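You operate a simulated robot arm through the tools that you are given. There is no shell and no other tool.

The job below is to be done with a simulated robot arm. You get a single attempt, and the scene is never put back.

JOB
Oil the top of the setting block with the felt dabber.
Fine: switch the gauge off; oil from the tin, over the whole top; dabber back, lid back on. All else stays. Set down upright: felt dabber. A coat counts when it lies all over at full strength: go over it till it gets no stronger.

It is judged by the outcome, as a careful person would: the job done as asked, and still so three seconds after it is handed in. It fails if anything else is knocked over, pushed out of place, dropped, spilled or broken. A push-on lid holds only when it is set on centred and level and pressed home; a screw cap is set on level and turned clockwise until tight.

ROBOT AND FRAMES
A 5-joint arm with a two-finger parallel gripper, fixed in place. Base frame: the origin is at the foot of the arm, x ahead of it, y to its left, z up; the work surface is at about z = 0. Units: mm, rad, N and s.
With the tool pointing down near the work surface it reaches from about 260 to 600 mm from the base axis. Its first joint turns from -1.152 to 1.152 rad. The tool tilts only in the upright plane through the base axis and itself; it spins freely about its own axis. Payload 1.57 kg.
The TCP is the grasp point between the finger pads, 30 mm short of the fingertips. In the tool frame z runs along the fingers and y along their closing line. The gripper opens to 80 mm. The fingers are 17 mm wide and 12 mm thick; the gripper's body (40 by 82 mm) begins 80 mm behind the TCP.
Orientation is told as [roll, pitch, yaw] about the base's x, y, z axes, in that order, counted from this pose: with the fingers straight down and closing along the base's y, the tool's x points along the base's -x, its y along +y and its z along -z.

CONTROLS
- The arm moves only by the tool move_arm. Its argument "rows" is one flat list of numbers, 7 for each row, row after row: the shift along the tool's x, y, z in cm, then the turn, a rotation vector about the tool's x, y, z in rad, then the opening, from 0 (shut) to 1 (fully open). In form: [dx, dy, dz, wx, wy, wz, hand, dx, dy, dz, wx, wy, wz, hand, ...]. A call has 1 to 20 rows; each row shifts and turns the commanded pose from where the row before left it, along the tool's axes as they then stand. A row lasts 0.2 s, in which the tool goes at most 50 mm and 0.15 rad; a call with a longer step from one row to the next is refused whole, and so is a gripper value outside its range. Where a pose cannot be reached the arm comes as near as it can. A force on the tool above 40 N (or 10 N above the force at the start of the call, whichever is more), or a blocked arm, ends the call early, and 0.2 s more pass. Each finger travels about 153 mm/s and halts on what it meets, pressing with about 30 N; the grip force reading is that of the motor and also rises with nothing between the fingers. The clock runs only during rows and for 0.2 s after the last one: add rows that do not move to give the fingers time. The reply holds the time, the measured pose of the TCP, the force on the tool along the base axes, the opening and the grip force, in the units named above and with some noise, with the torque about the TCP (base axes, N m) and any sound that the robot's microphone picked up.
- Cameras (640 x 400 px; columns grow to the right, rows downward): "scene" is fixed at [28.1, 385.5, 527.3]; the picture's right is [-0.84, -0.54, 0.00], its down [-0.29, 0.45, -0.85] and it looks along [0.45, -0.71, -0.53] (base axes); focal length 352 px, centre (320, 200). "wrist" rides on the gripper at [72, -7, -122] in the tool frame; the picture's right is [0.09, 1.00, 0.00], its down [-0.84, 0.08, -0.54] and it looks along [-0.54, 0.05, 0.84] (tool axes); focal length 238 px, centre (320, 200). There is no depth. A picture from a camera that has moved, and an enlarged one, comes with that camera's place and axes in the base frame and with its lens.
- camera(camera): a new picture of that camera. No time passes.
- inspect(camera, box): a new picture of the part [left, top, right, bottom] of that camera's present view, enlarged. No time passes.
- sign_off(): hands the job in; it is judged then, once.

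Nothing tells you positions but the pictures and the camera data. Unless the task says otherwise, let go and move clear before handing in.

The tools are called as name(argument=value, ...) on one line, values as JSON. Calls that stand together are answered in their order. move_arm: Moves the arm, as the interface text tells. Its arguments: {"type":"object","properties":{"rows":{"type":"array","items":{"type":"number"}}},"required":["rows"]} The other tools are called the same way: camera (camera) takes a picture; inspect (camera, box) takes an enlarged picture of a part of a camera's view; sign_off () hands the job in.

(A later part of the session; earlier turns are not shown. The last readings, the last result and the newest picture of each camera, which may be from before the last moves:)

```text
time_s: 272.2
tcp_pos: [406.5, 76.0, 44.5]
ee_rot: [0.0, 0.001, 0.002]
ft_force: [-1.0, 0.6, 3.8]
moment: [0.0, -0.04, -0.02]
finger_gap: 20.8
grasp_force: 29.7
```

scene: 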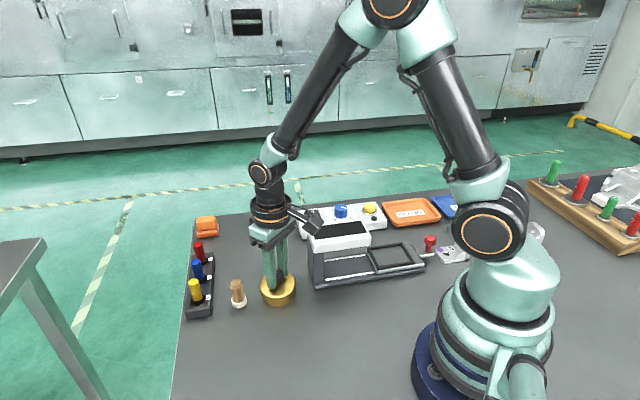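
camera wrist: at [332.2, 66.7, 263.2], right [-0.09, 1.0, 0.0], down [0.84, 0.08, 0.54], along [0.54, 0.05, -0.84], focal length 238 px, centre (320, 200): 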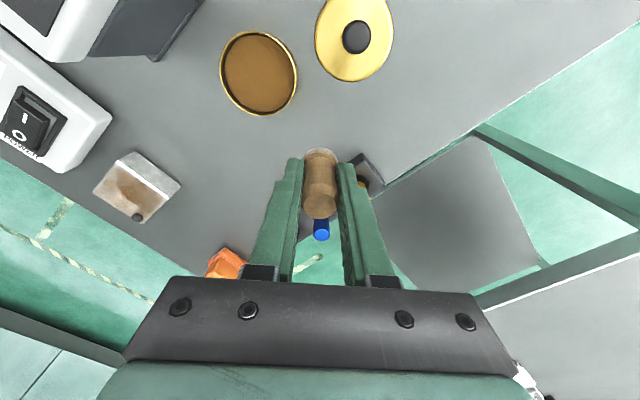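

Contact at 4 N: the dabber stands on the bench. Opening the fingers gently.

move_arm(rows=[0, 0, 0, 0, 0, 0, 0.25, 0, 0, 0, 0, 0, 0, 0.28, 0, 0, 0, 0, 0, 0, 0.32, 0, 0, 0, 0, 0, 0, 0.4, 0, 0, 0, 0, 0, 0, 0.45, 0, 0, 0, 0, 0, 0, 0.45])

inspect(camera="scene", box=[200, 260, 280, 320])

inspect(camera="wrist", box=[240, 90, 400, 230])

```text
time_s: 273.6
tcp_pos: [406.4, 76.1, 44.4]
ee_rot: [-0.002, 0.001, 0.0]
ft_force: [0.0, 0.3, 1.3]
moment: [0.01, 0.02, 0.02]
finger_gap: 35.7
grasp_force: 0.1
```

```text
6.67 times, centred on (240, 290) of scene
camera zoom: at [28.1, 385.5, 527.3], right [-0.84, -0.54, 0.0], down [-0.29, 0.45, -0.85], along [0.45, -0.71, -0.53], focal length 2343 px, centre (853, -400)
```

zoom: 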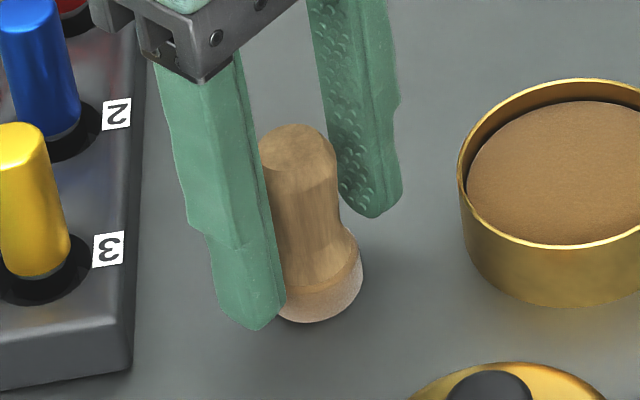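

```text
2.86 times, centred on (320, 160) of wrist
camera zoom: at [333.8, 68.7, 166.7], right [-0.09, 1.0, 0.0], down [0.84, 0.08, 0.54], along [0.54, 0.05, -0.84], focal length 681 px, centre (320, 314)
```

zoom: 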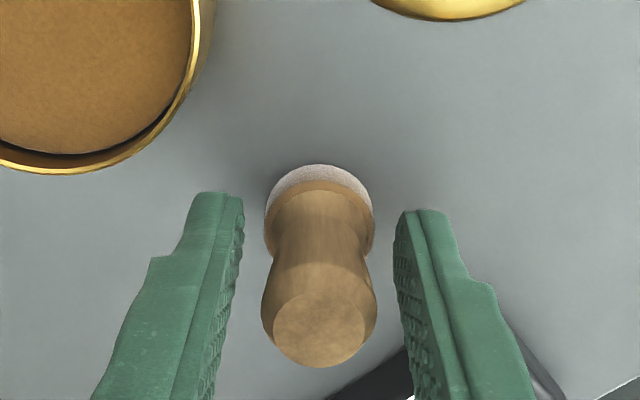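

The dabber stands upright at its place. Rising straight up and moving over to the lid.

move_arm(rows=[0, 0, -1.5, 0, 0, 0, 0.5, 0, 0, -3, 0, 0, 0, 0.5, 0, 0, -4, 0, 0, 0, 0.5, 4.235, 1.025, 0, 0, 0, 0, 0.5, 4.235, 1.025, 0, 0, 0, 0, 0.5, 0, 0, 0, 0, 0, 0, 0.5])

camera(camera="wrist")

inspect(camera="scene", box=[190, 230, 330, 360])

```text
time_s: 275.0
tcp_pos: [323.1, 96.1, 129.9]
ee_rot: [0.002, 0.002, 0.0]
ft_force: [0.3, 0.3, -0.9]
moment: [-0.01, 0.02, -0.02]
finger_gap: 40.0
grasp_force: 0.0
```

```text
taken
camera wrist: at [249.6, 88.1, 252.5], right [-0.09, 1.0, 0.0], down [0.84, 0.08, 0.54], along [0.54, 0.05, -0.84], focal length 238 px, centre (320, 200)
```

wrist: 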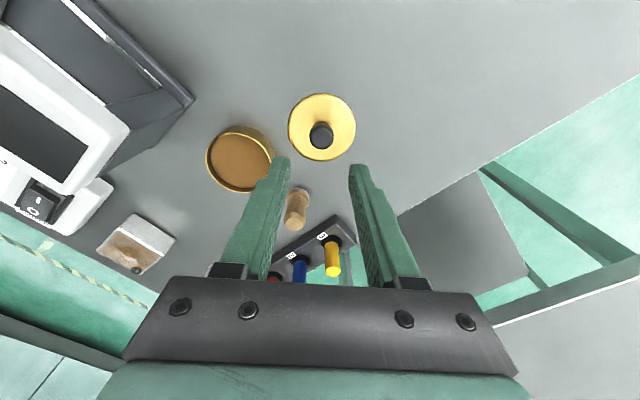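

```text
3.08 times, centred on (260, 295) of scene
camera zoom: at [28.1, 385.5, 527.3], right [-0.84, -0.54, 0.0], down [-0.29, 0.45, -0.85], along [0.45, -0.71, -0.53], focal length 1081 px, centre (505, -92)
```

zoom: 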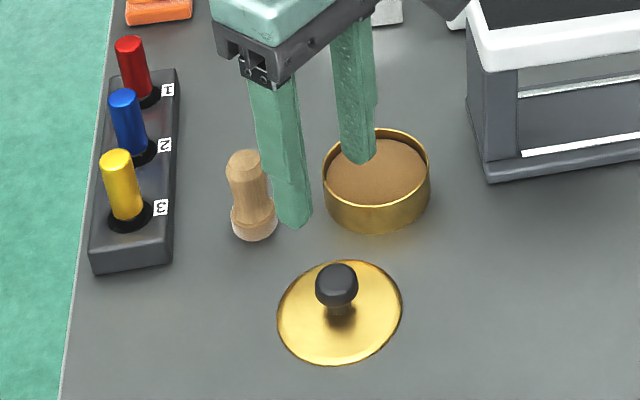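

Everything is standing as it should. I'll enlarge the lid's knob to align for gripping.

inspect(camera="wrist", box=[260, 75, 380, 195])

```text
3.33 times, centred on (320, 135) of wrist
camera zoom: at [249.6, 88.1, 252.5], right [-0.09, 1.0, 0.0], down [0.84, 0.08, 0.54], along [0.54, 0.05, -0.84], focal length 794 px, centre (320, 417)
```

zoom: 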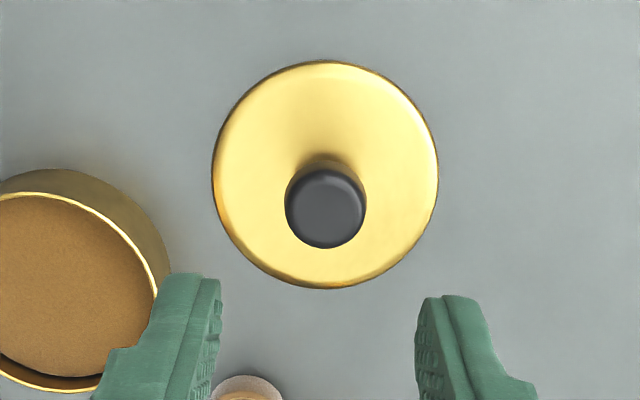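

Knob centre is at about (321.8, 96.5); the TCP is within 1 mm. Descending around the knob with open fingers.

move_arm(rows=[0.05, 0.09, 3, 0, 0, 0, 0.5, 0, 0, 3, 0, 0, 0, 0.5, 0, 0, 2, 0, 0, 0, 0.5, 0, 0, 0.8, 0, 0, 0, 0.5, 0, 0, 0, 0, 0, 0, 0.5])

inspect(camera="wrist", box=[240, 90, 400, 210])

inspect(camera="scene", box=[220, 280, 320, 360])

```text
time_s: 276.2
tcp_pos: [319.5, 97.6, 41.0]
ee_rot: [-0.001, 0.002, 0.001]
ft_force: [-0.8, -0.4, -0.6]
moment: [0.01, -0.03, 0.01]
finger_gap: 40.1
grasp_force: 0.1
```

```text
3.33 times, centred on (320, 150) of wrist
camera zoom: at [248.3, 90.8, 163.6], right [-0.09, 1.0, 0.0], down [0.84, 0.08, 0.54], along [0.54, 0.05, -0.84], focal length 794 px, centre (320, 367)
```

zoom: 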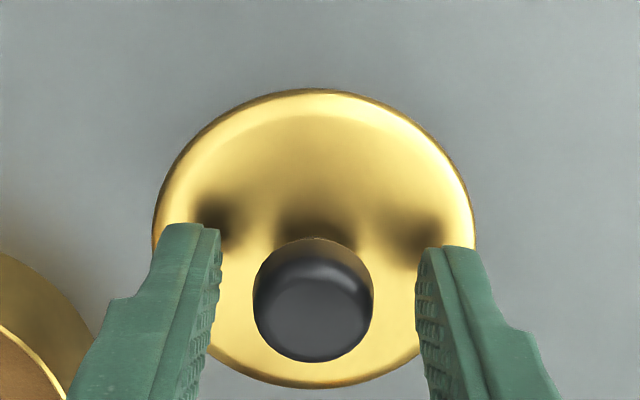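

```text
5.00 times, centred on (270, 320) of scene
camera zoom: at [28.1, 385.5, 527.3], right [-0.84, -0.54, 0.0], down [-0.29, 0.45, -0.85], along [0.45, -0.71, -0.53], focal length 1757 px, centre (570, -400)
```

zoom: 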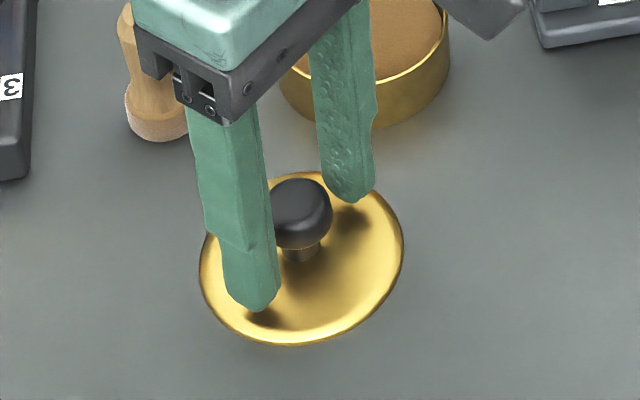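

I'm about 1 mm off the pose at which I released it; correcting (x +1.1, y −0.8, z −2.7 mm), then closing gently.

move_arm(rows=[-0.11, -0.08, 0.15, 0, 0, 0, 0.5, 0, 0, 0.12, 0, 0, 0, 0.45, 0, 0, 0, 0, 0, 0, 0.4, 0, 0, 0, 0, 0, 0, 0.36])

inspect(camera="wrist", box=[240, 90, 400, 210])

```text
time_s: 277.2
tcp_pos: [322.2, 97.9, 39.0]
ee_rot: [0.001, 0.002, 0.001]
ft_force: [-0.3, 0.0, -0.9]
moment: [0.03, 0.05, -0.02]
finger_gap: 29.0
grasp_force: 0.1
```

```text
3.33 times, centred on (320, 150) of wrist
camera zoom: at [250.0, 90.1, 161.5], right [-0.09, 1.0, 0.0], down [0.84, 0.08, 0.54], along [0.54, 0.05, -0.84], focal length 794 px, centre (320, 367)
```

zoom: 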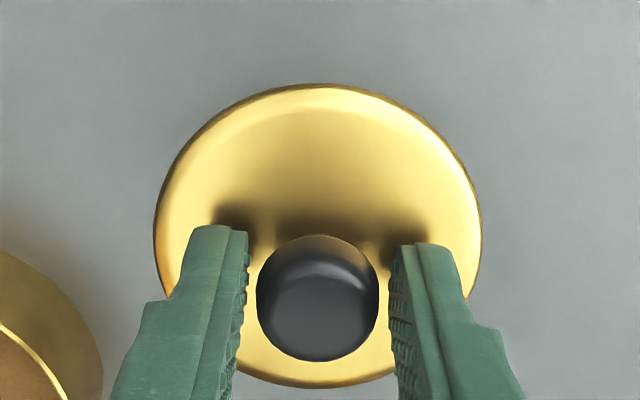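

The knob is centred. Closing gradually.

move_arm(rows=[0, -0.03, 0, 0, 0, 0, 0.33, 0, 0, 0, 0, 0, 0, 0.3, 0, 0, 0, 0, 0, 0, 0.28, 0, 0, 0, 0, 0, 0, 0.2, 0, 0, 0, 0, 0, 0, 0.1, 0, 0, 0, 0, 0, 0, 0, 0, 0, 0, 0, 0, 0, 0])

inspect(camera="wrist", box=[240, 90, 400, 210])

```text
time_s: 278.8
tcp_pos: [323.2, 95.3, 39.7]
ee_rot: [0.0, 0.0, -0.001]
ft_force: [0.0, -1.1, -0.8]
moment: [0.02, 0.05, -0.01]
finger_gap: 22.6
grasp_force: 30.1
```

```text
3.33 times, centred on (320, 150) of wrist
camera zoom: at [249.8, 89.6, 161.8], right [-0.09, 1.0, 0.0], down [0.84, 0.08, 0.54], along [0.54, 0.05, -0.84], focal length 794 px, centre (320, 367)
```

zoom: 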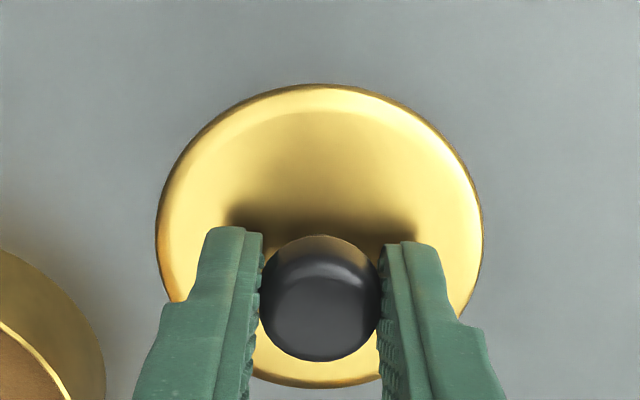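

Gripped just as originally. Lifting and carrying the lid back over the tin.

move_arm(rows=[0, 0, -0.5, 0, 0, 0, 0, 0, 0, -3, 0, 0, 0, 0, 0, 0, -3.5, 0, 0, 0, 0, -1.87, -4.09, 0, 0, 0, 0, 0, -1.87, -4.09, 0, 0, 0, 0, 0, 0, 0, 0, 0, 0, 0, 0])

camera(camera="wrist")

inspect(camera="scene", box=[220, 200, 340, 320])

```text
time_s: 280.2
tcp_pos: [360.8, 13.0, 108.2]
ee_rot: [-0.001, 0.002, 0.0]
ft_force: [0.3, 0.7, 0.6]
moment: [0.01, 0.0, -0.03]
finger_gap: 22.7
grasp_force: 30.0
```

```text
taken
camera wrist: at [287.6, 5.3, 231.9], right [-0.09, 1.0, 0.0], down [0.84, 0.08, 0.54], along [0.54, 0.05, -0.84], focal length 238 px, centre (320, 200)
```

wrist: 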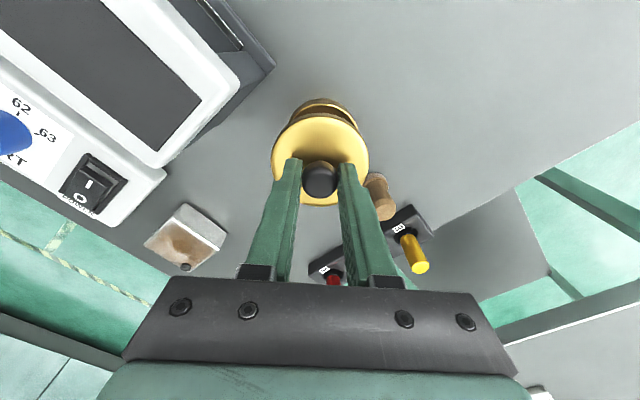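

```text
3.33 times, centred on (280, 260) of scene
camera zoom: at [28.1, 385.4, 527.3], right [-0.84, -0.54, 0.0], down [-0.29, 0.45, -0.85], along [0.45, -0.71, -0.53], focal length 1172 px, centre (453, 0)
```

zoom: 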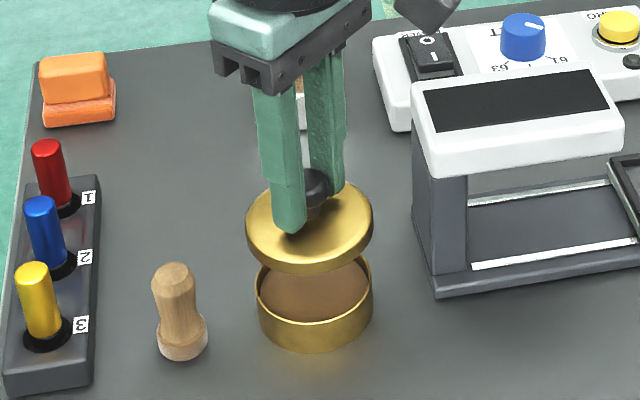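

The lid is over the tin; I'll lower to about 12 mm above its seat and check the alignment from both cameras.

move_arm(rows=[0, 0, 2, 0, 0, 0, 0, 0, 0, 1.4, 0, 0, 0, 0, 0, 0, 0, 0, 0, 0, 0])

inspect(camera="wrist", box=[240, 80, 400, 220])

inspect(camera="scene", box=[240, 240, 310, 310])

```text
time_s: 281.0
tcp_pos: [361.1, 12.7, 76.1]
ee_rot: [0.0, 0.0, 0.001]
ft_force: [0.2, 0.1, -0.6]
moment: [0.02, -0.01, 0.02]
finger_gap: 22.8
grasp_force: 29.8
```

```text
2.86 times, centred on (320, 150) of wrist
camera zoom: at [288.6, 5.7, 198.9], right [-0.09, 1.0, 0.0], down [0.84, 0.08, 0.54], along [0.54, 0.05, -0.84], focal length 681 px, centre (320, 343)
```

zoom: 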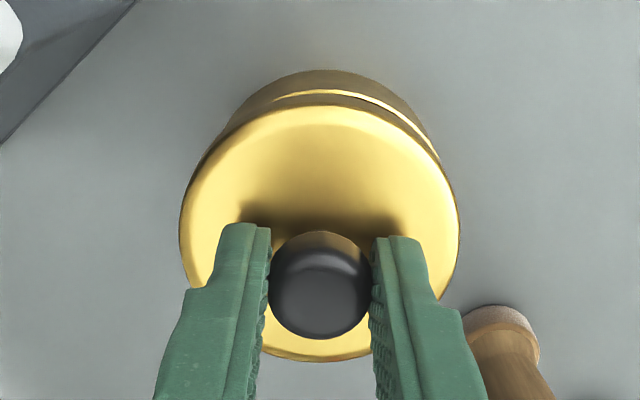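

```text
5.71 times, centred on (275, 275) of scene
camera zoom: at [28.1, 385.5, 527.3], right [-0.84, -0.54, 0.0], down [-0.29, 0.45, -0.85], along [0.45, -0.71, -0.53], focal length 2008 px, centre (577, -229)
```

zoom: 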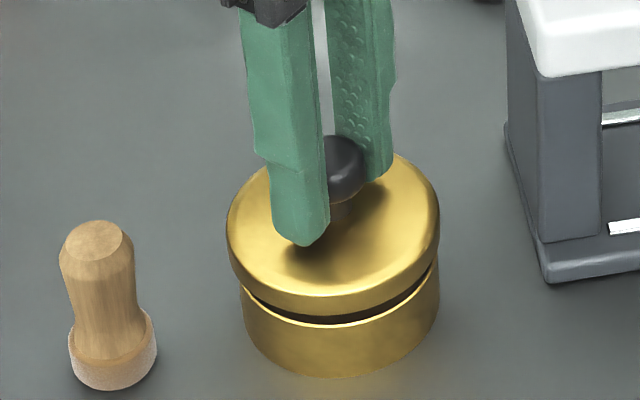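

I'll enlarge the rim area in both views to measure the lid against the tin.

inspect(camera="wrist", box=[275, 95, 365, 155])

inspect(camera="scene", box=[255, 262, 305, 304])

```text
6.67 times, centred on (320, 125) of wrist
camera zoom: at [288.6, 5.7, 198.9], right [-0.09, 1.0, 0.0], down [0.84, 0.08, 0.54], along [0.54, 0.05, -0.84], focal length 1589 px, centre (320, 700)
```

zoom: 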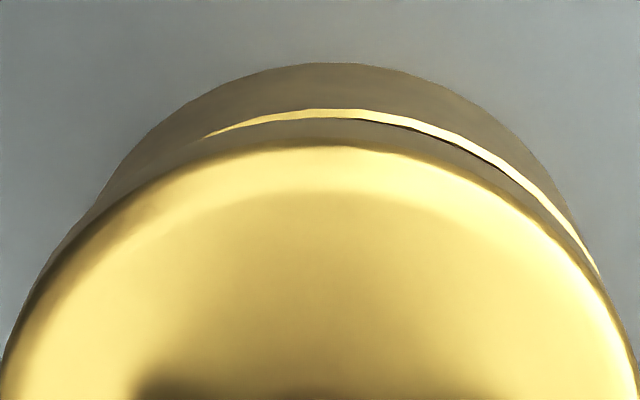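

```text
9.52 times, centred on (280, 283) of scene
camera zoom: at [28.1, 385.5, 527.3], right [-0.84, -0.54, 0.0], down [-0.29, 0.45, -0.85], along [0.45, -0.71, -0.53], focal length 3347 px, centre (701, -590)
```

zoom: 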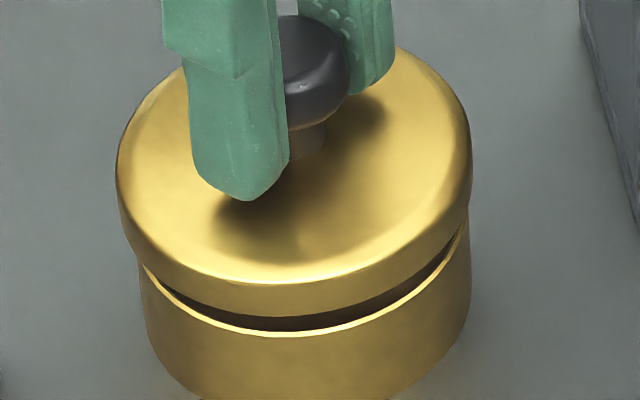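

Lid is a bit off-centre relative to the tin; I'll zoom in on the left and right sides in the scene view to quantify.

inspect(camera="scene", box=[255, 268, 280, 300])

inspect(camera="scene", box=[280, 260, 305, 292])

```text
12.50 times, centred on (268, 284) of scene
camera zoom: at [28.1, 385.5, 527.3], right [-0.84, -0.54, 0.0], down [-0.29, 0.45, -0.85], along [0.45, -0.71, -0.53], focal length 4393 px, centre (976, -850)
```

zoom: 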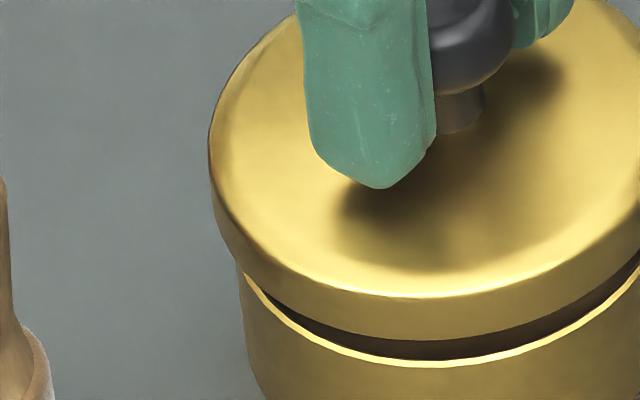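

```text
12.50 times, centred on (292, 276) of scene
camera zoom: at [28.1, 385.5, 527.3], right [-0.84, -0.54, 0.0], down [-0.29, 0.45, -0.85], along [0.45, -0.71, -0.53], focal length 4393 px, centre (664, -750)
```

zoom: 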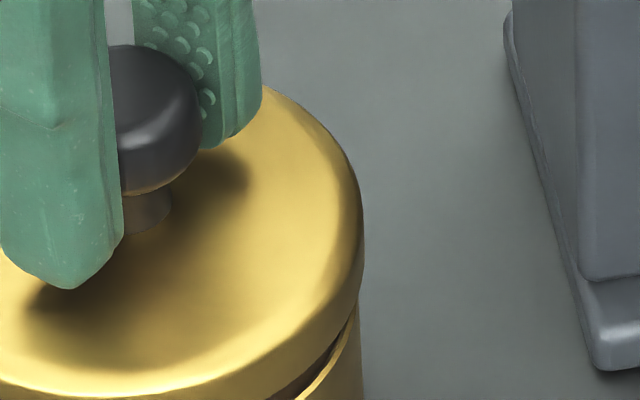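

By both views the lid must shift about 1.3 mm in −x and 1.6 mm in +y. I'll do that, lower 5 mm (still clear of the rim), and re-check.

move_arm(rows=[0.13, 0.16, 0, 0, 0, 0, 0, 0, 0, 0.45, 0, 0, 0, 0, 0, 0, 0, 0, 0, 0, 0])

inspect(camera="scene", box=[255, 262, 305, 304])

inspect(camera="wrist", box=[275, 95, 365, 155])

```text
time_s: 281.8
tcp_pos: [357.2, 14.6, 72.0]
ee_rot: [0.0, 0.001, 0.001]
ft_force: [-0.5, -0.3, 0.0]
moment: [0.0, -0.02, -0.01]
finger_gap: 22.6
grasp_force: 29.6
```

```text
9.52 times, centred on (280, 283) of scene
camera zoom: at [28.1, 385.5, 527.3], right [-0.84, -0.54, 0.0], down [-0.29, 0.45, -0.85], along [0.45, -0.71, -0.53], focal length 3347 px, centre (701, -590)
```

zoom: 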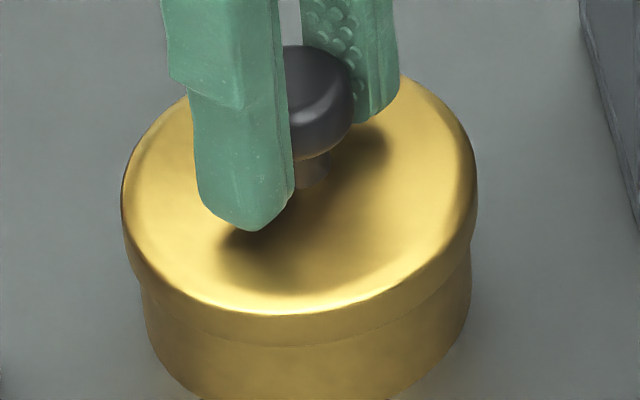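

```text
6.67 times, centred on (320, 125) of wrist
camera zoom: at [286.1, 7.9, 193.9], right [-0.09, 1.0, 0.0], down [0.84, 0.08, 0.54], along [0.54, 0.05, -0.84], focal length 1589 px, centre (320, 700)
```

zoom: 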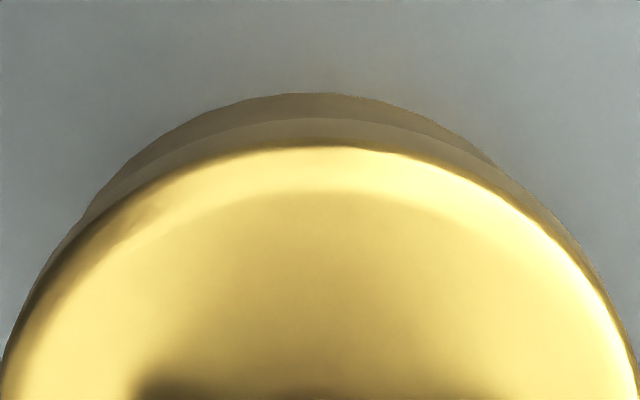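

Now the lid overshot slightly: it needs about +0.9 mm in x and −0.9 mm in y. Correcting and re-checking.

move_arm(rows=[-0.09, -0.09, 0, 0, 0, 0, 0, 0, 0, 0, 0, 0, 0, 0, 0, 0, 0, 0, 0, 0, 0])

inspect(camera="scene", box=[255, 262, 305, 304])

inspect(camera="wrist", box=[275, 95, 365, 155])

```text
time_s: 282.6
tcp_pos: [359.0, 14.9, 71.9]
ee_rot: [-0.001, 0.003, 0.0]
ft_force: [0.7, 0.6, 0.1]
moment: [0.03, -0.02, 0.0]
finger_gap: 22.8
grasp_force: 30.3
```

```text
9.52 times, centred on (280, 283) of scene
camera zoom: at [28.1, 385.5, 527.3], right [-0.84, -0.54, 0.0], down [-0.29, 0.45, -0.85], along [0.45, -0.71, -0.53], focal length 3347 px, centre (701, -590)
```

zoom: 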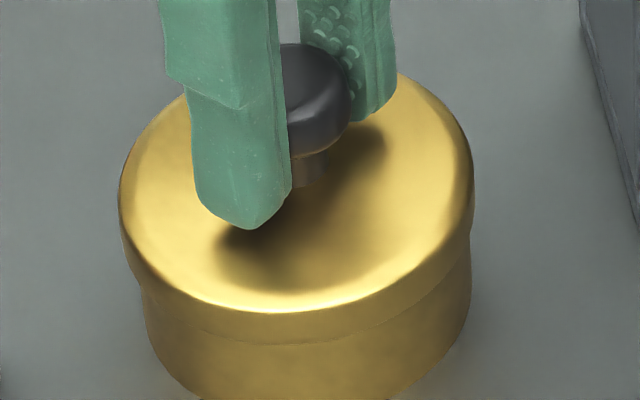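

```text
6.67 times, centred on (320, 125) of wrist
camera zoom: at [287.1, 7.5, 193.4], right [-0.09, 1.0, 0.0], down [0.84, 0.08, 0.54], along [0.54, 0.05, -0.84], focal length 1589 px, centre (320, 700)
```

zoom: 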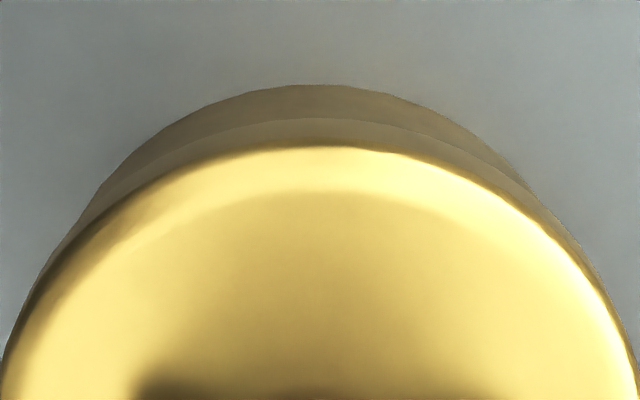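

Lid and tin now agree to about 0.3 mm. Lowering in 1 mm steps, watching force.

move_arm(rows=[0, 0, 0.1, 0, 0, 0, 0, 0, 0, 0.1, 0, 0, 0, 0, 0, 0, 0.1, 0, 0, 0, 0, 0, 0, 0, 0, 0, 0, 0])

inspect(camera="scene", box=[255, 262, 305, 304])

inspect(camera="wrist", box=[275, 95, 365, 155])

```text
time_s: 283.6
tcp_pos: [360.7, 15.5, 67.0]
ee_rot: [-0.002, 0.002, 0.0]
ft_force: [0.1, 0.2, -0.1]
moment: [0.02, 0.01, -0.03]
finger_gap: 22.8
grasp_force: 29.8
```

```text
9.52 times, centred on (280, 283) of scene
camera zoom: at [28.1, 385.5, 527.3], right [-0.84, -0.54, 0.0], down [-0.29, 0.45, -0.85], along [0.45, -0.71, -0.53], focal length 3347 px, centre (701, -590)
```

zoom: 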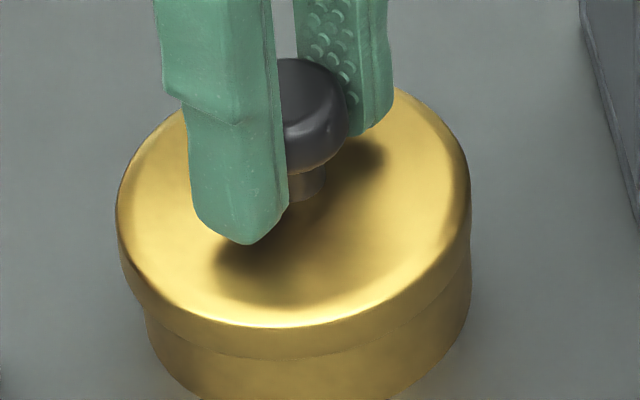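

```text
6.67 times, centred on (320, 125) of wrist
camera zoom: at [287.3, 8.5, 190.0], right [-0.09, 1.0, 0.0], down [0.84, 0.08, 0.54], along [0.54, 0.05, -0.84], focal length 1589 px, centre (320, 700)
```

zoom: 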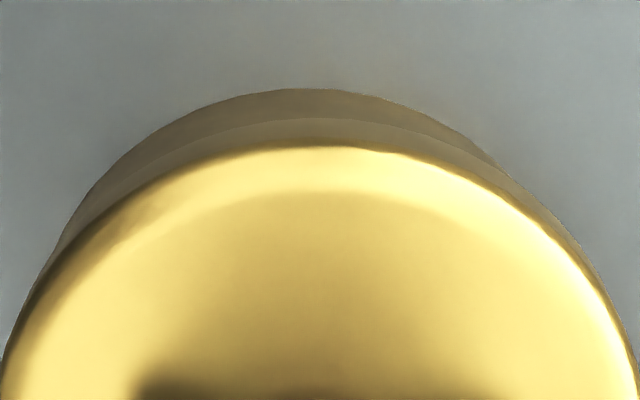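

The arm wandered ~1 mm in +y on the way down; correcting by −1.2 mm in y and checking again.

move_arm(rows=[0.03, -0.12, 0, 0, 0, 0, 0, 0, 0, 0, 0, 0, 0, 0, 0, 0, 0, 0, 0, 0, 0])

inspect(camera="wrist", box=[275, 95, 365, 155])

inspect(camera="scene", box=[255, 262, 305, 304])

```text
time_s: 284.4
tcp_pos: [360.3, 13.9, 67.5]
ee_rot: [-0.002, 0.001, 0.0]
ft_force: [-0.1, -0.7, -0.4]
moment: [0.01, 0.0, -0.03]
finger_gap: 22.8
grasp_force: 29.9
```

```text
6.67 times, centred on (320, 125) of wrist
camera zoom: at [286.7, 7.2, 190.1], right [-0.09, 1.0, 0.0], down [0.84, 0.08, 0.54], along [0.54, 0.05, -0.84], focal length 1589 px, centre (320, 700)
```

zoom: 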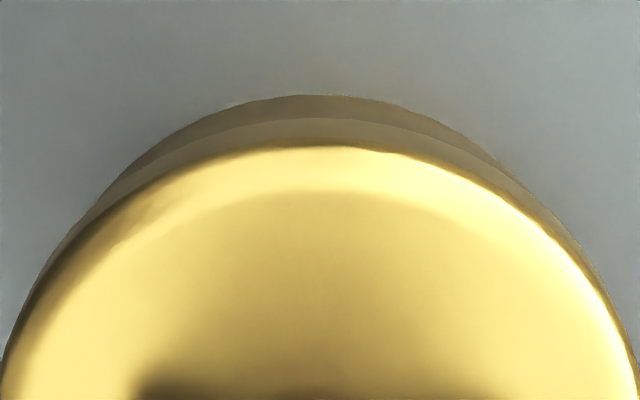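

```text
9.52 times, centred on (280, 283) of scene
camera zoom: at [28.1, 385.5, 527.3], right [-0.84, -0.54, 0.0], down [-0.29, 0.45, -0.85], along [0.45, -0.71, -0.53], focal length 3347 px, centre (701, -590)
```

zoom: 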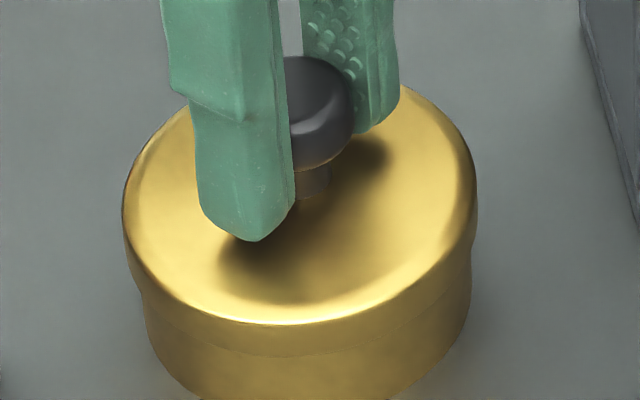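

Aligned within half a millimetre, and the skirt is already around the rim without contact. I'll trim x by +0.4 mm and lower further.

move_arm(rows=[-0.04, 0, 0.1, 0, 0, 0, 0, 0, 0, 0.1, 0, 0, 0, 0, 0, 0, 0.1, 0, 0, 0, 0, 0, 0, 0, 0, 0, 0, 0])

inspect(camera="wrist", box=[275, 95, 365, 155])

inspect(camera="scene", box=[255, 262, 305, 304])

```text
time_s: 285.4
tcp_pos: [359.5, 14.5, 64.4]
ee_rot: [0.0, 0.003, 0.0]
ft_force: [0.8, 0.3, -0.6]
moment: [-0.05, 0.03, 0.04]
finger_gap: 23.0
grasp_force: 30.2
```

```text
6.67 times, centred on (320, 125) of wrist
camera zoom: at [286.9, 7.3, 187.1], right [-0.09, 1.0, 0.0], down [0.84, 0.08, 0.54], along [0.54, 0.05, -0.84], focal length 1589 px, centre (320, 700)
```

zoom: 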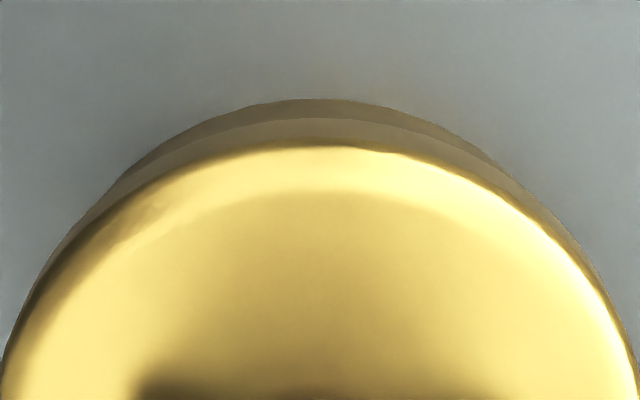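

```text
9.52 times, centred on (280, 283) of scene
camera zoom: at [28.1, 385.5, 527.3], right [-0.84, -0.54, 0.0], down [-0.29, 0.45, -0.85], along [0.45, -0.71, -0.53], focal length 3347 px, centre (701, -590)
```

zoom: 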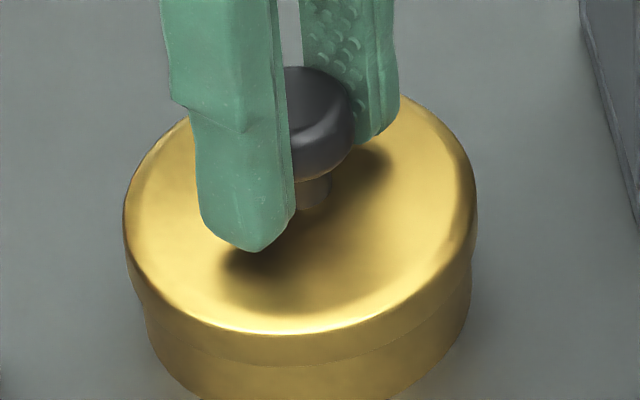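

Still well centred. Trim −0.4 mm in y and continue down toward the seat.

move_arm(rows=[-0.02, -0.04, 0.1, 0, 0, 0, 0, 0, 0, 0.1, 0, 0, 0, 0, 0, 0, 0, 0, 0, 0, 0])

```text
time_s: 286.3
tcp_pos: [359.1, 14.3, 62.6]
ee_rot: [0.0, 0.004, 0.001]
ft_force: [-0.5, -0.7, 0.2]
moment: [-0.01, -0.03, -0.01]
finger_gap: 22.9
grasp_force: 30.1
stopped in row 3: the force on the tool passed its limit at 40 N (the readings are from after the stop); the commanded pose is now the measured one
```

A 40 N peak stopped the move right at the seat height. I'll look at the lid before pressing further.

inspect(camera="wrist", box=[240, 90, 400, 210])

inspect(camera="scene", box=[255, 262, 305, 304])

```text
3.33 times, centred on (320, 150) of wrist
camera zoom: at [287.6, 6.8, 185.5], right [-0.09, 1.0, 0.0], down [0.84, 0.08, 0.54], along [0.54, 0.05, -0.84], focal length 794 px, centre (320, 367)
```

zoom: 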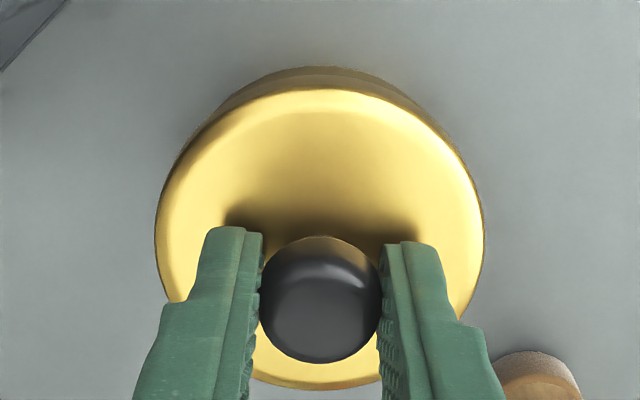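

```text
9.52 times, centred on (280, 283) of scene
camera zoom: at [28.2, 385.4, 527.3], right [-0.84, -0.54, 0.0], down [-0.29, 0.45, -0.85], along [0.45, -0.71, -0.53], focal length 3347 px, centre (701, -590)
```

zoom: 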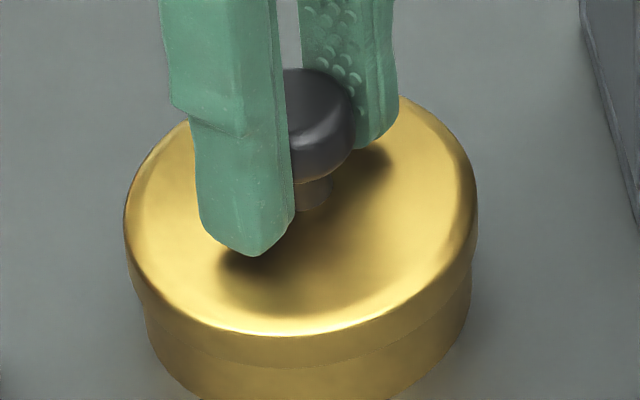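

The lid sits essentially at its original position (within ~0.4 mm). I'll press it home in small steps and listen for a snap.

move_arm(rows=[0, 0, 0.05, 0, 0, 0, 0, 0, 0, 0.05, 0, 0, 0, 0, 0, 0, 0, 0, 0, 0, 0])

```text
time_s: 287.1
tcp_pos: [358.4, 14.7, 62.5]
ee_rot: [0.001, 0.002, 0.003]
ft_force: [-4.6, -1.3, 12.1]
moment: [-0.01, -0.01, -0.03]
finger_gap: 22.8
grasp_force: 29.9
```

Contact 12 N; pressing on.

move_arm(rows=[0, 0, 0.04, 0, 0, 0, 0, 0, 0, 0.04, 0, 0, 0, 0, 0, 0, 0.0, 0, 0, 0, 0])

```text
time_s: 287.9
tcp_pos: [359.3, 13.5, 61.9]
ee_rot: [-0.001, 0.002, 0.0]
ft_force: [-10.5, -8.9, 34.4]
moment: [-0.2, 0.27, 0.01]
finger_gap: 22.9
grasp_force: 29.3
```

34 N and no snap yet; pressing a bit more (limit rises with the starting force).

move_arm(rows=[0, 0, 0.03, 0, 0, 0, 0, 0, 0, 0.03, 0, 0, 0, 0])

inspect(camera="scene", box=[255, 262, 305, 304])

```text
time_s: 288.5
tcp_pos: [359.8, 13.6, 61.0]
ee_rot: [0.0, 0.002, 0.0]
ft_force: [-9.5, -8.6, 36.5]
moment: [-0.2, 0.14, -0.04]
finger_gap: 23.0
grasp_force: 30.3
```

```text
9.52 times, centred on (280, 283) of scene
camera zoom: at [28.0, 385.5, 527.4], right [-0.84, -0.54, 0.0], down [-0.29, 0.45, -0.85], along [0.45, -0.71, -0.53], focal length 3347 px, centre (701, -590)
```

zoom: 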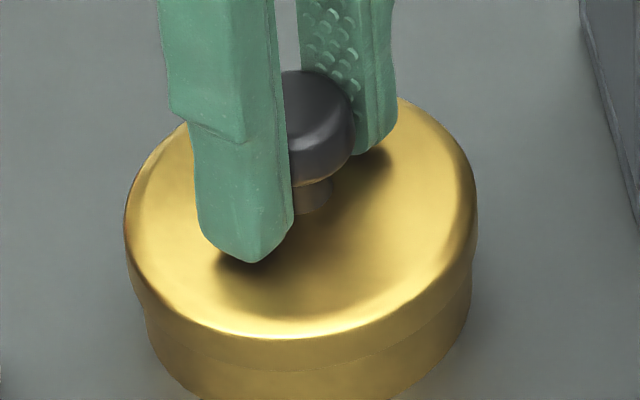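

No snap heard yet and the grip may be slipping on the knob. I'll ease off, release the knob, and press it home with closed fingertips on the knob's top.

move_arm(rows=[0, 0, -0.12, 0, 0, 0, 0, 0, 0, 0, 0, 0, 0, 0, 0, 0, 0, 0, 0, 0, 0.25, 0, 0, 0, 0, 0, 0, 0.32, 0, 0, 0, 0, 0, 0, 0.4, 0, 0, 0, 0, 0, 0, 0.5])

inspect(camera="scene", box=[255, 262, 305, 304])

inspect(camera="wrist", box=[240, 90, 400, 210])

```text
time_s: 289.9
tcp_pos: [360.0, 15.0, 60.8]
ee_rot: [0.0, 0.005, 0.003]
ft_force: [-0.5, 0.4, -0.7]
moment: [-0.01, 0.03, -0.01]
finger_gap: 39.9
grasp_force: 0.1
heard: snap
```

```text
9.52 times, centred on (280, 283) of scene
camera zoom: at [28.1, 385.5, 527.3], right [-0.84, -0.54, 0.0], down [-0.29, 0.45, -0.85], along [0.45, -0.71, -0.53], focal length 3347 px, centre (701, -590)
```

zoom: 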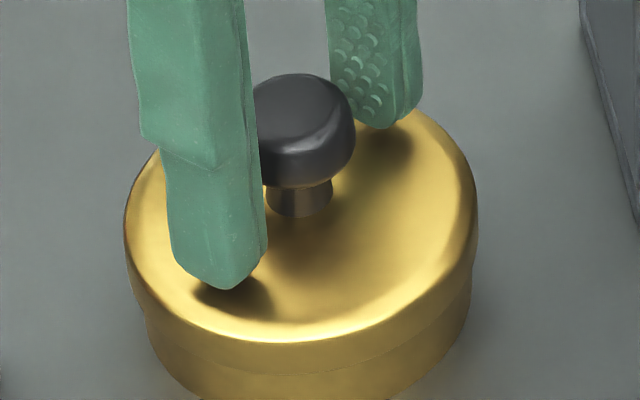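

```text
3.33 times, centred on (320, 150) of wrist
camera zoom: at [287.6, 7.1, 184.3], right [-0.09, 1.0, 0.0], down [0.84, 0.08, 0.54], along [0.54, 0.05, -0.84], focal length 794 px, centre (320, 367)
```

zoom: 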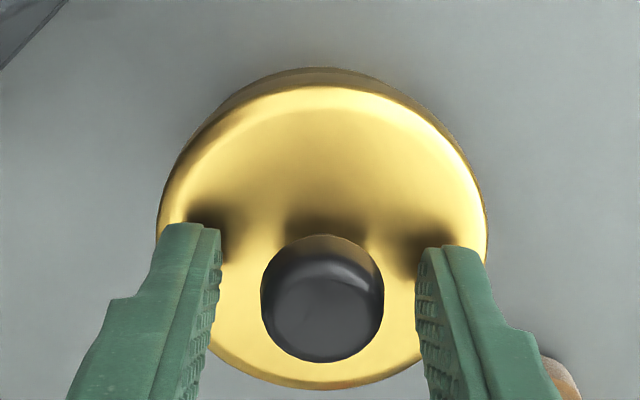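

A snap was heard on release — the lid has latched. I'll raise the open fingers straight up and compare with the original picture.

move_arm(rows=[0, 0, -1, 0, 0, 0, 0.5, 0, 0, -3, 0, 0, 0, 0.5, 0, 0, -4, 0, 0, 0, 0.5, 0, 0, -4, 0, 0, 0, 0.5, 0, 0, -2, 0, 0, 0, 0.5])

inspect(camera="scene", box=[220, 250, 310, 320])

camera(camera="wrist")

```text
time_s: 291.1
tcp_pos: [359.4, 12.3, 200.8]
ee_rot: [0.0, 0.004, 0.003]
ft_force: [-0.8, 0.2, 0.4]
moment: [-0.02, -0.01, 0.02]
finger_gap: 40.1
grasp_force: 0.0
```

```text
5.71 times, centred on (265, 285) of scene
camera zoom: at [28.1, 385.5, 527.3], right [-0.84, -0.54, 0.0], down [-0.29, 0.45, -0.85], along [0.45, -0.71, -0.53], focal length 2008 px, centre (634, -286)
```

zoom: 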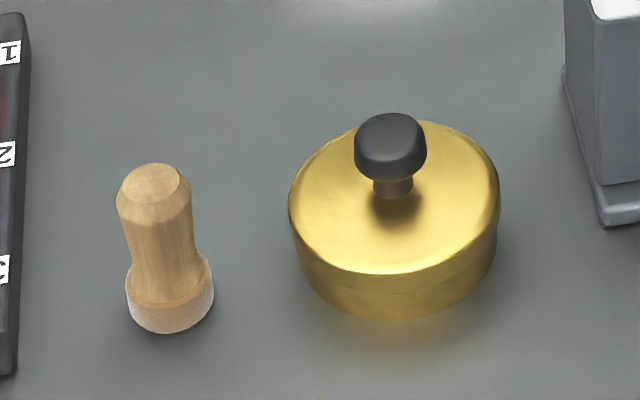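

```text
taken
camera wrist: at [287.2, 5.3, 323.4], right [-0.09, 1.0, 0.0], down [0.84, 0.08, 0.54], along [0.54, 0.05, -0.84], focal length 238 px, centre (320, 200)
```

wrist: 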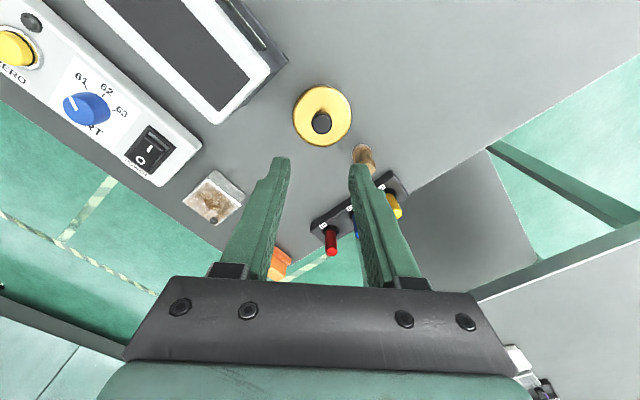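

Compared with the original the lid sits ~3 px lower in the picture; I'll look closely at how the lid sits on the tin.

inspect(camera="scene", box=[255, 262, 305, 310])

inspect(camera="wrist", box=[280, 70, 370, 160])

```text
8.33 times, centred on (280, 286) of scene
camera zoom: at [28.1, 385.5, 527.3], right [-0.84, -0.54, 0.0], down [-0.29, 0.45, -0.85], along [0.45, -0.71, -0.53], focal length 2929 px, centre (653, -517)
```

zoom: 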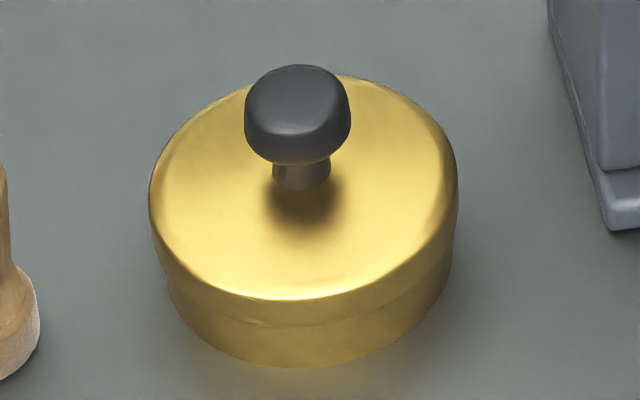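

```text
4.44 times, centred on (325, 115) of wrist
camera zoom: at [287.2, 5.3, 323.4], right [-0.09, 1.0, 0.0], down [0.84, 0.08, 0.54], along [0.54, 0.05, -0.84], focal length 1059 px, centre (298, 578)
```

zoom: 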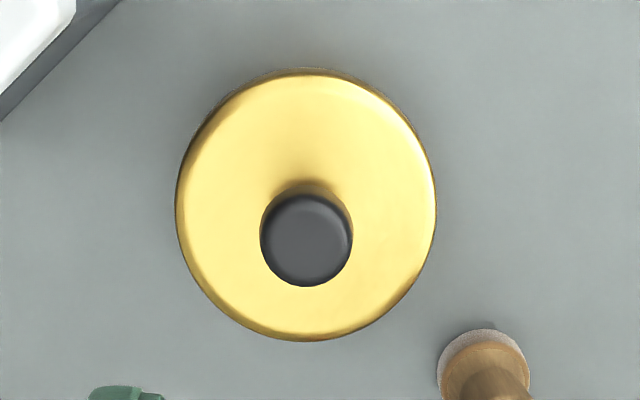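

The lid sits level and centred on the tin. To make sure it is pressed home I'll press lightly on the knob's top with closed fingers, centred at (360, 14.4).

move_arm(rows=[-0.06, 0.2, 0, 0, 0, 0, 0.2, 0, 0, 3, 0, 0, 0, 0, 0, 0, 3.5, 0, 0, 0, 0, 0, 0, 3.5, 0, 0, 0, 0, 0, 0, 0.5, 0, 0, 0, 0, 0, 0, 0, 0, 0, 0, 0])

inspect(camera="wrist", box=[240, 90, 400, 210])

inspect(camera="scene", box=[245, 240, 315, 310])

```text
time_s: 292.5
tcp_pos: [359.2, 17.3, 96.7]
ee_rot: [0.001, 0.004, 0.002]
ft_force: [-0.2, 0.5, 0.5]
moment: [0.03, -0.01, 0.03]
finger_gap: 0.1
grasp_force: 21.6
```

```text
3.33 times, centred on (320, 150) of wrist
camera zoom: at [287.5, 10.0, 219.6], right [-0.09, 1.0, 0.0], down [0.84, 0.08, 0.54], along [0.54, 0.05, -0.84], focal length 794 px, centre (320, 367)
```

zoom: 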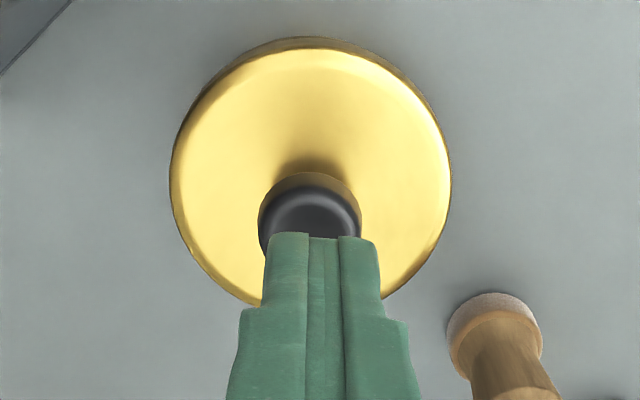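

```text
5.71 times, centred on (280, 275) of scene
camera zoom: at [28.1, 385.5, 527.3], right [-0.84, -0.54, 0.0], down [-0.29, 0.45, -0.85], along [0.45, -0.71, -0.53], focal length 2008 px, centre (549, -229)
```

zoom: 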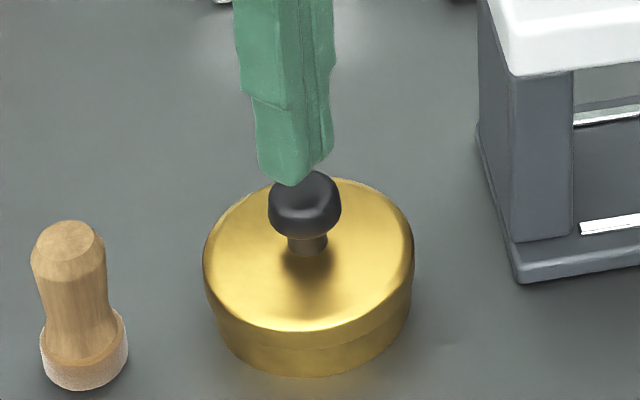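

Fingers are ~2.3 mm too far in +y; correcting, then lowering to touch the knob.

move_arm(rows=[-0.05, -0.23, 0, 0, 0, 0, 0, 0, 0, 0.8, 0, 0, 0, 0, 0, 0, 0, 0, 0, 0, 0])

inspect(camera="wrist", box=[240, 90, 400, 210])

```text
time_s: 293.3
tcp_pos: [359.5, 14.5, 89.1]
ee_rot: [-0.001, 0.002, 0.001]
ft_force: [-0.8, 0.4, 0.5]
moment: [0.0, 0.02, 0.01]
finger_gap: 0.0
grasp_force: 21.7
```

```text
3.33 times, centred on (320, 150) of wrist
camera zoom: at [288.4, 7.1, 212.2], right [-0.09, 1.0, 0.0], down [0.84, 0.08, 0.54], along [0.54, 0.05, -0.84], focal length 794 px, centre (320, 367)
```

zoom: 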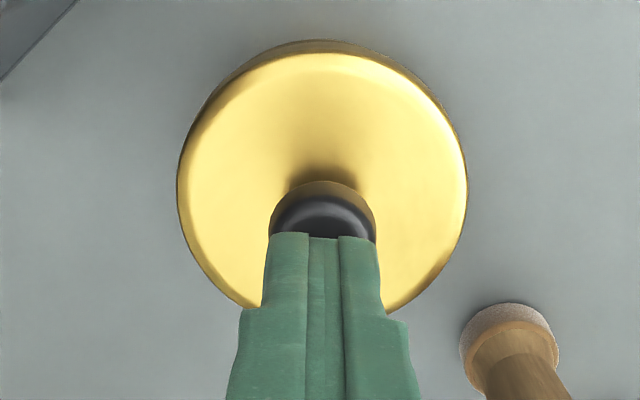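

Centred over the knob. Pressing down in small steps.

move_arm(rows=[0, 0, 0.2, 0, 0, 0, 0, 0, 0, 0.1, 0, 0, 0, 0, 0, 0, 0.1, 0, 0, 0, 0, 0, 0, 0, 0, 0, 0, 0])

```text
time_s: 294.3
tcp_pos: [361.0, 13.1, 84.6]
ee_rot: [0.0, 0.006, 0.001]
ft_force: [0.2, 1.0, 0.8]
moment: [0.02, -0.02, -0.04]
finger_gap: 0.1
grasp_force: 21.0
```

No contact yet; continuing gently.

move_arm(rows=[0, 0, 0.1, 0, 0, 0, 0, 0, 0, 0.05, 0, 0, 0, 0, 0, 0, 0.05, 0, 0, 0, 0, 0, 0, 0, 0, 0, 0, 0])

```text
time_s: 295.3
tcp_pos: [360.9, 13.7, 84.3]
ee_rot: [0.0, 0.0, 0.001]
ft_force: [-7.3, -2.6, 33.8]
moment: [-0.07, 0.22, 0.0]
finger_gap: 0.0
grasp_force: 20.8
```

34 N on the knob with no further give or sound; one slight further press to be sure, then back off.

move_arm(rows=[0, 0, 0.03, 0, 0, 0, 0, 0, 0, 0, 0, 0, 0, 0])

inspect(camera="scene", box=[245, 240, 315, 310])

```text
time_s: 295.8
tcp_pos: [360.4, 13.4, 84.1]
ee_rot: [0.0, 0.002, 0.001]
ft_force: [-3.0, -1.4, 9.5]
moment: [-0.02, 0.09, 0.04]
finger_gap: 0.1
grasp_force: 21.1
stopped in row 2: the force on the tool passed its limit at 46 N (the readings are from after the stop); the commanded pose is now the measured one
```

```text
5.71 times, centred on (280, 275) of scene
camera zoom: at [28.1, 385.5, 527.3], right [-0.84, -0.54, 0.0], down [-0.29, 0.45, -0.85], along [0.45, -0.71, -0.53], focal length 2008 px, centre (549, -229)
```

zoom: 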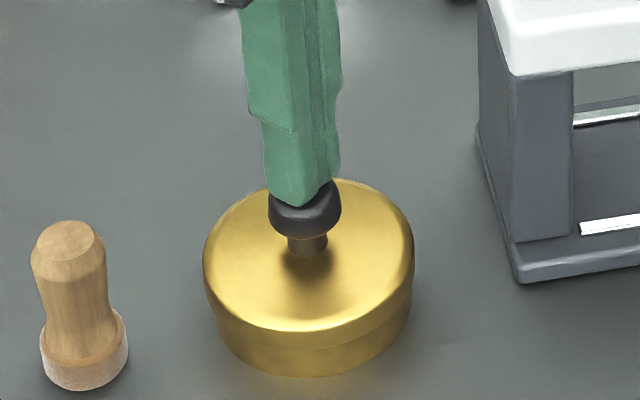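

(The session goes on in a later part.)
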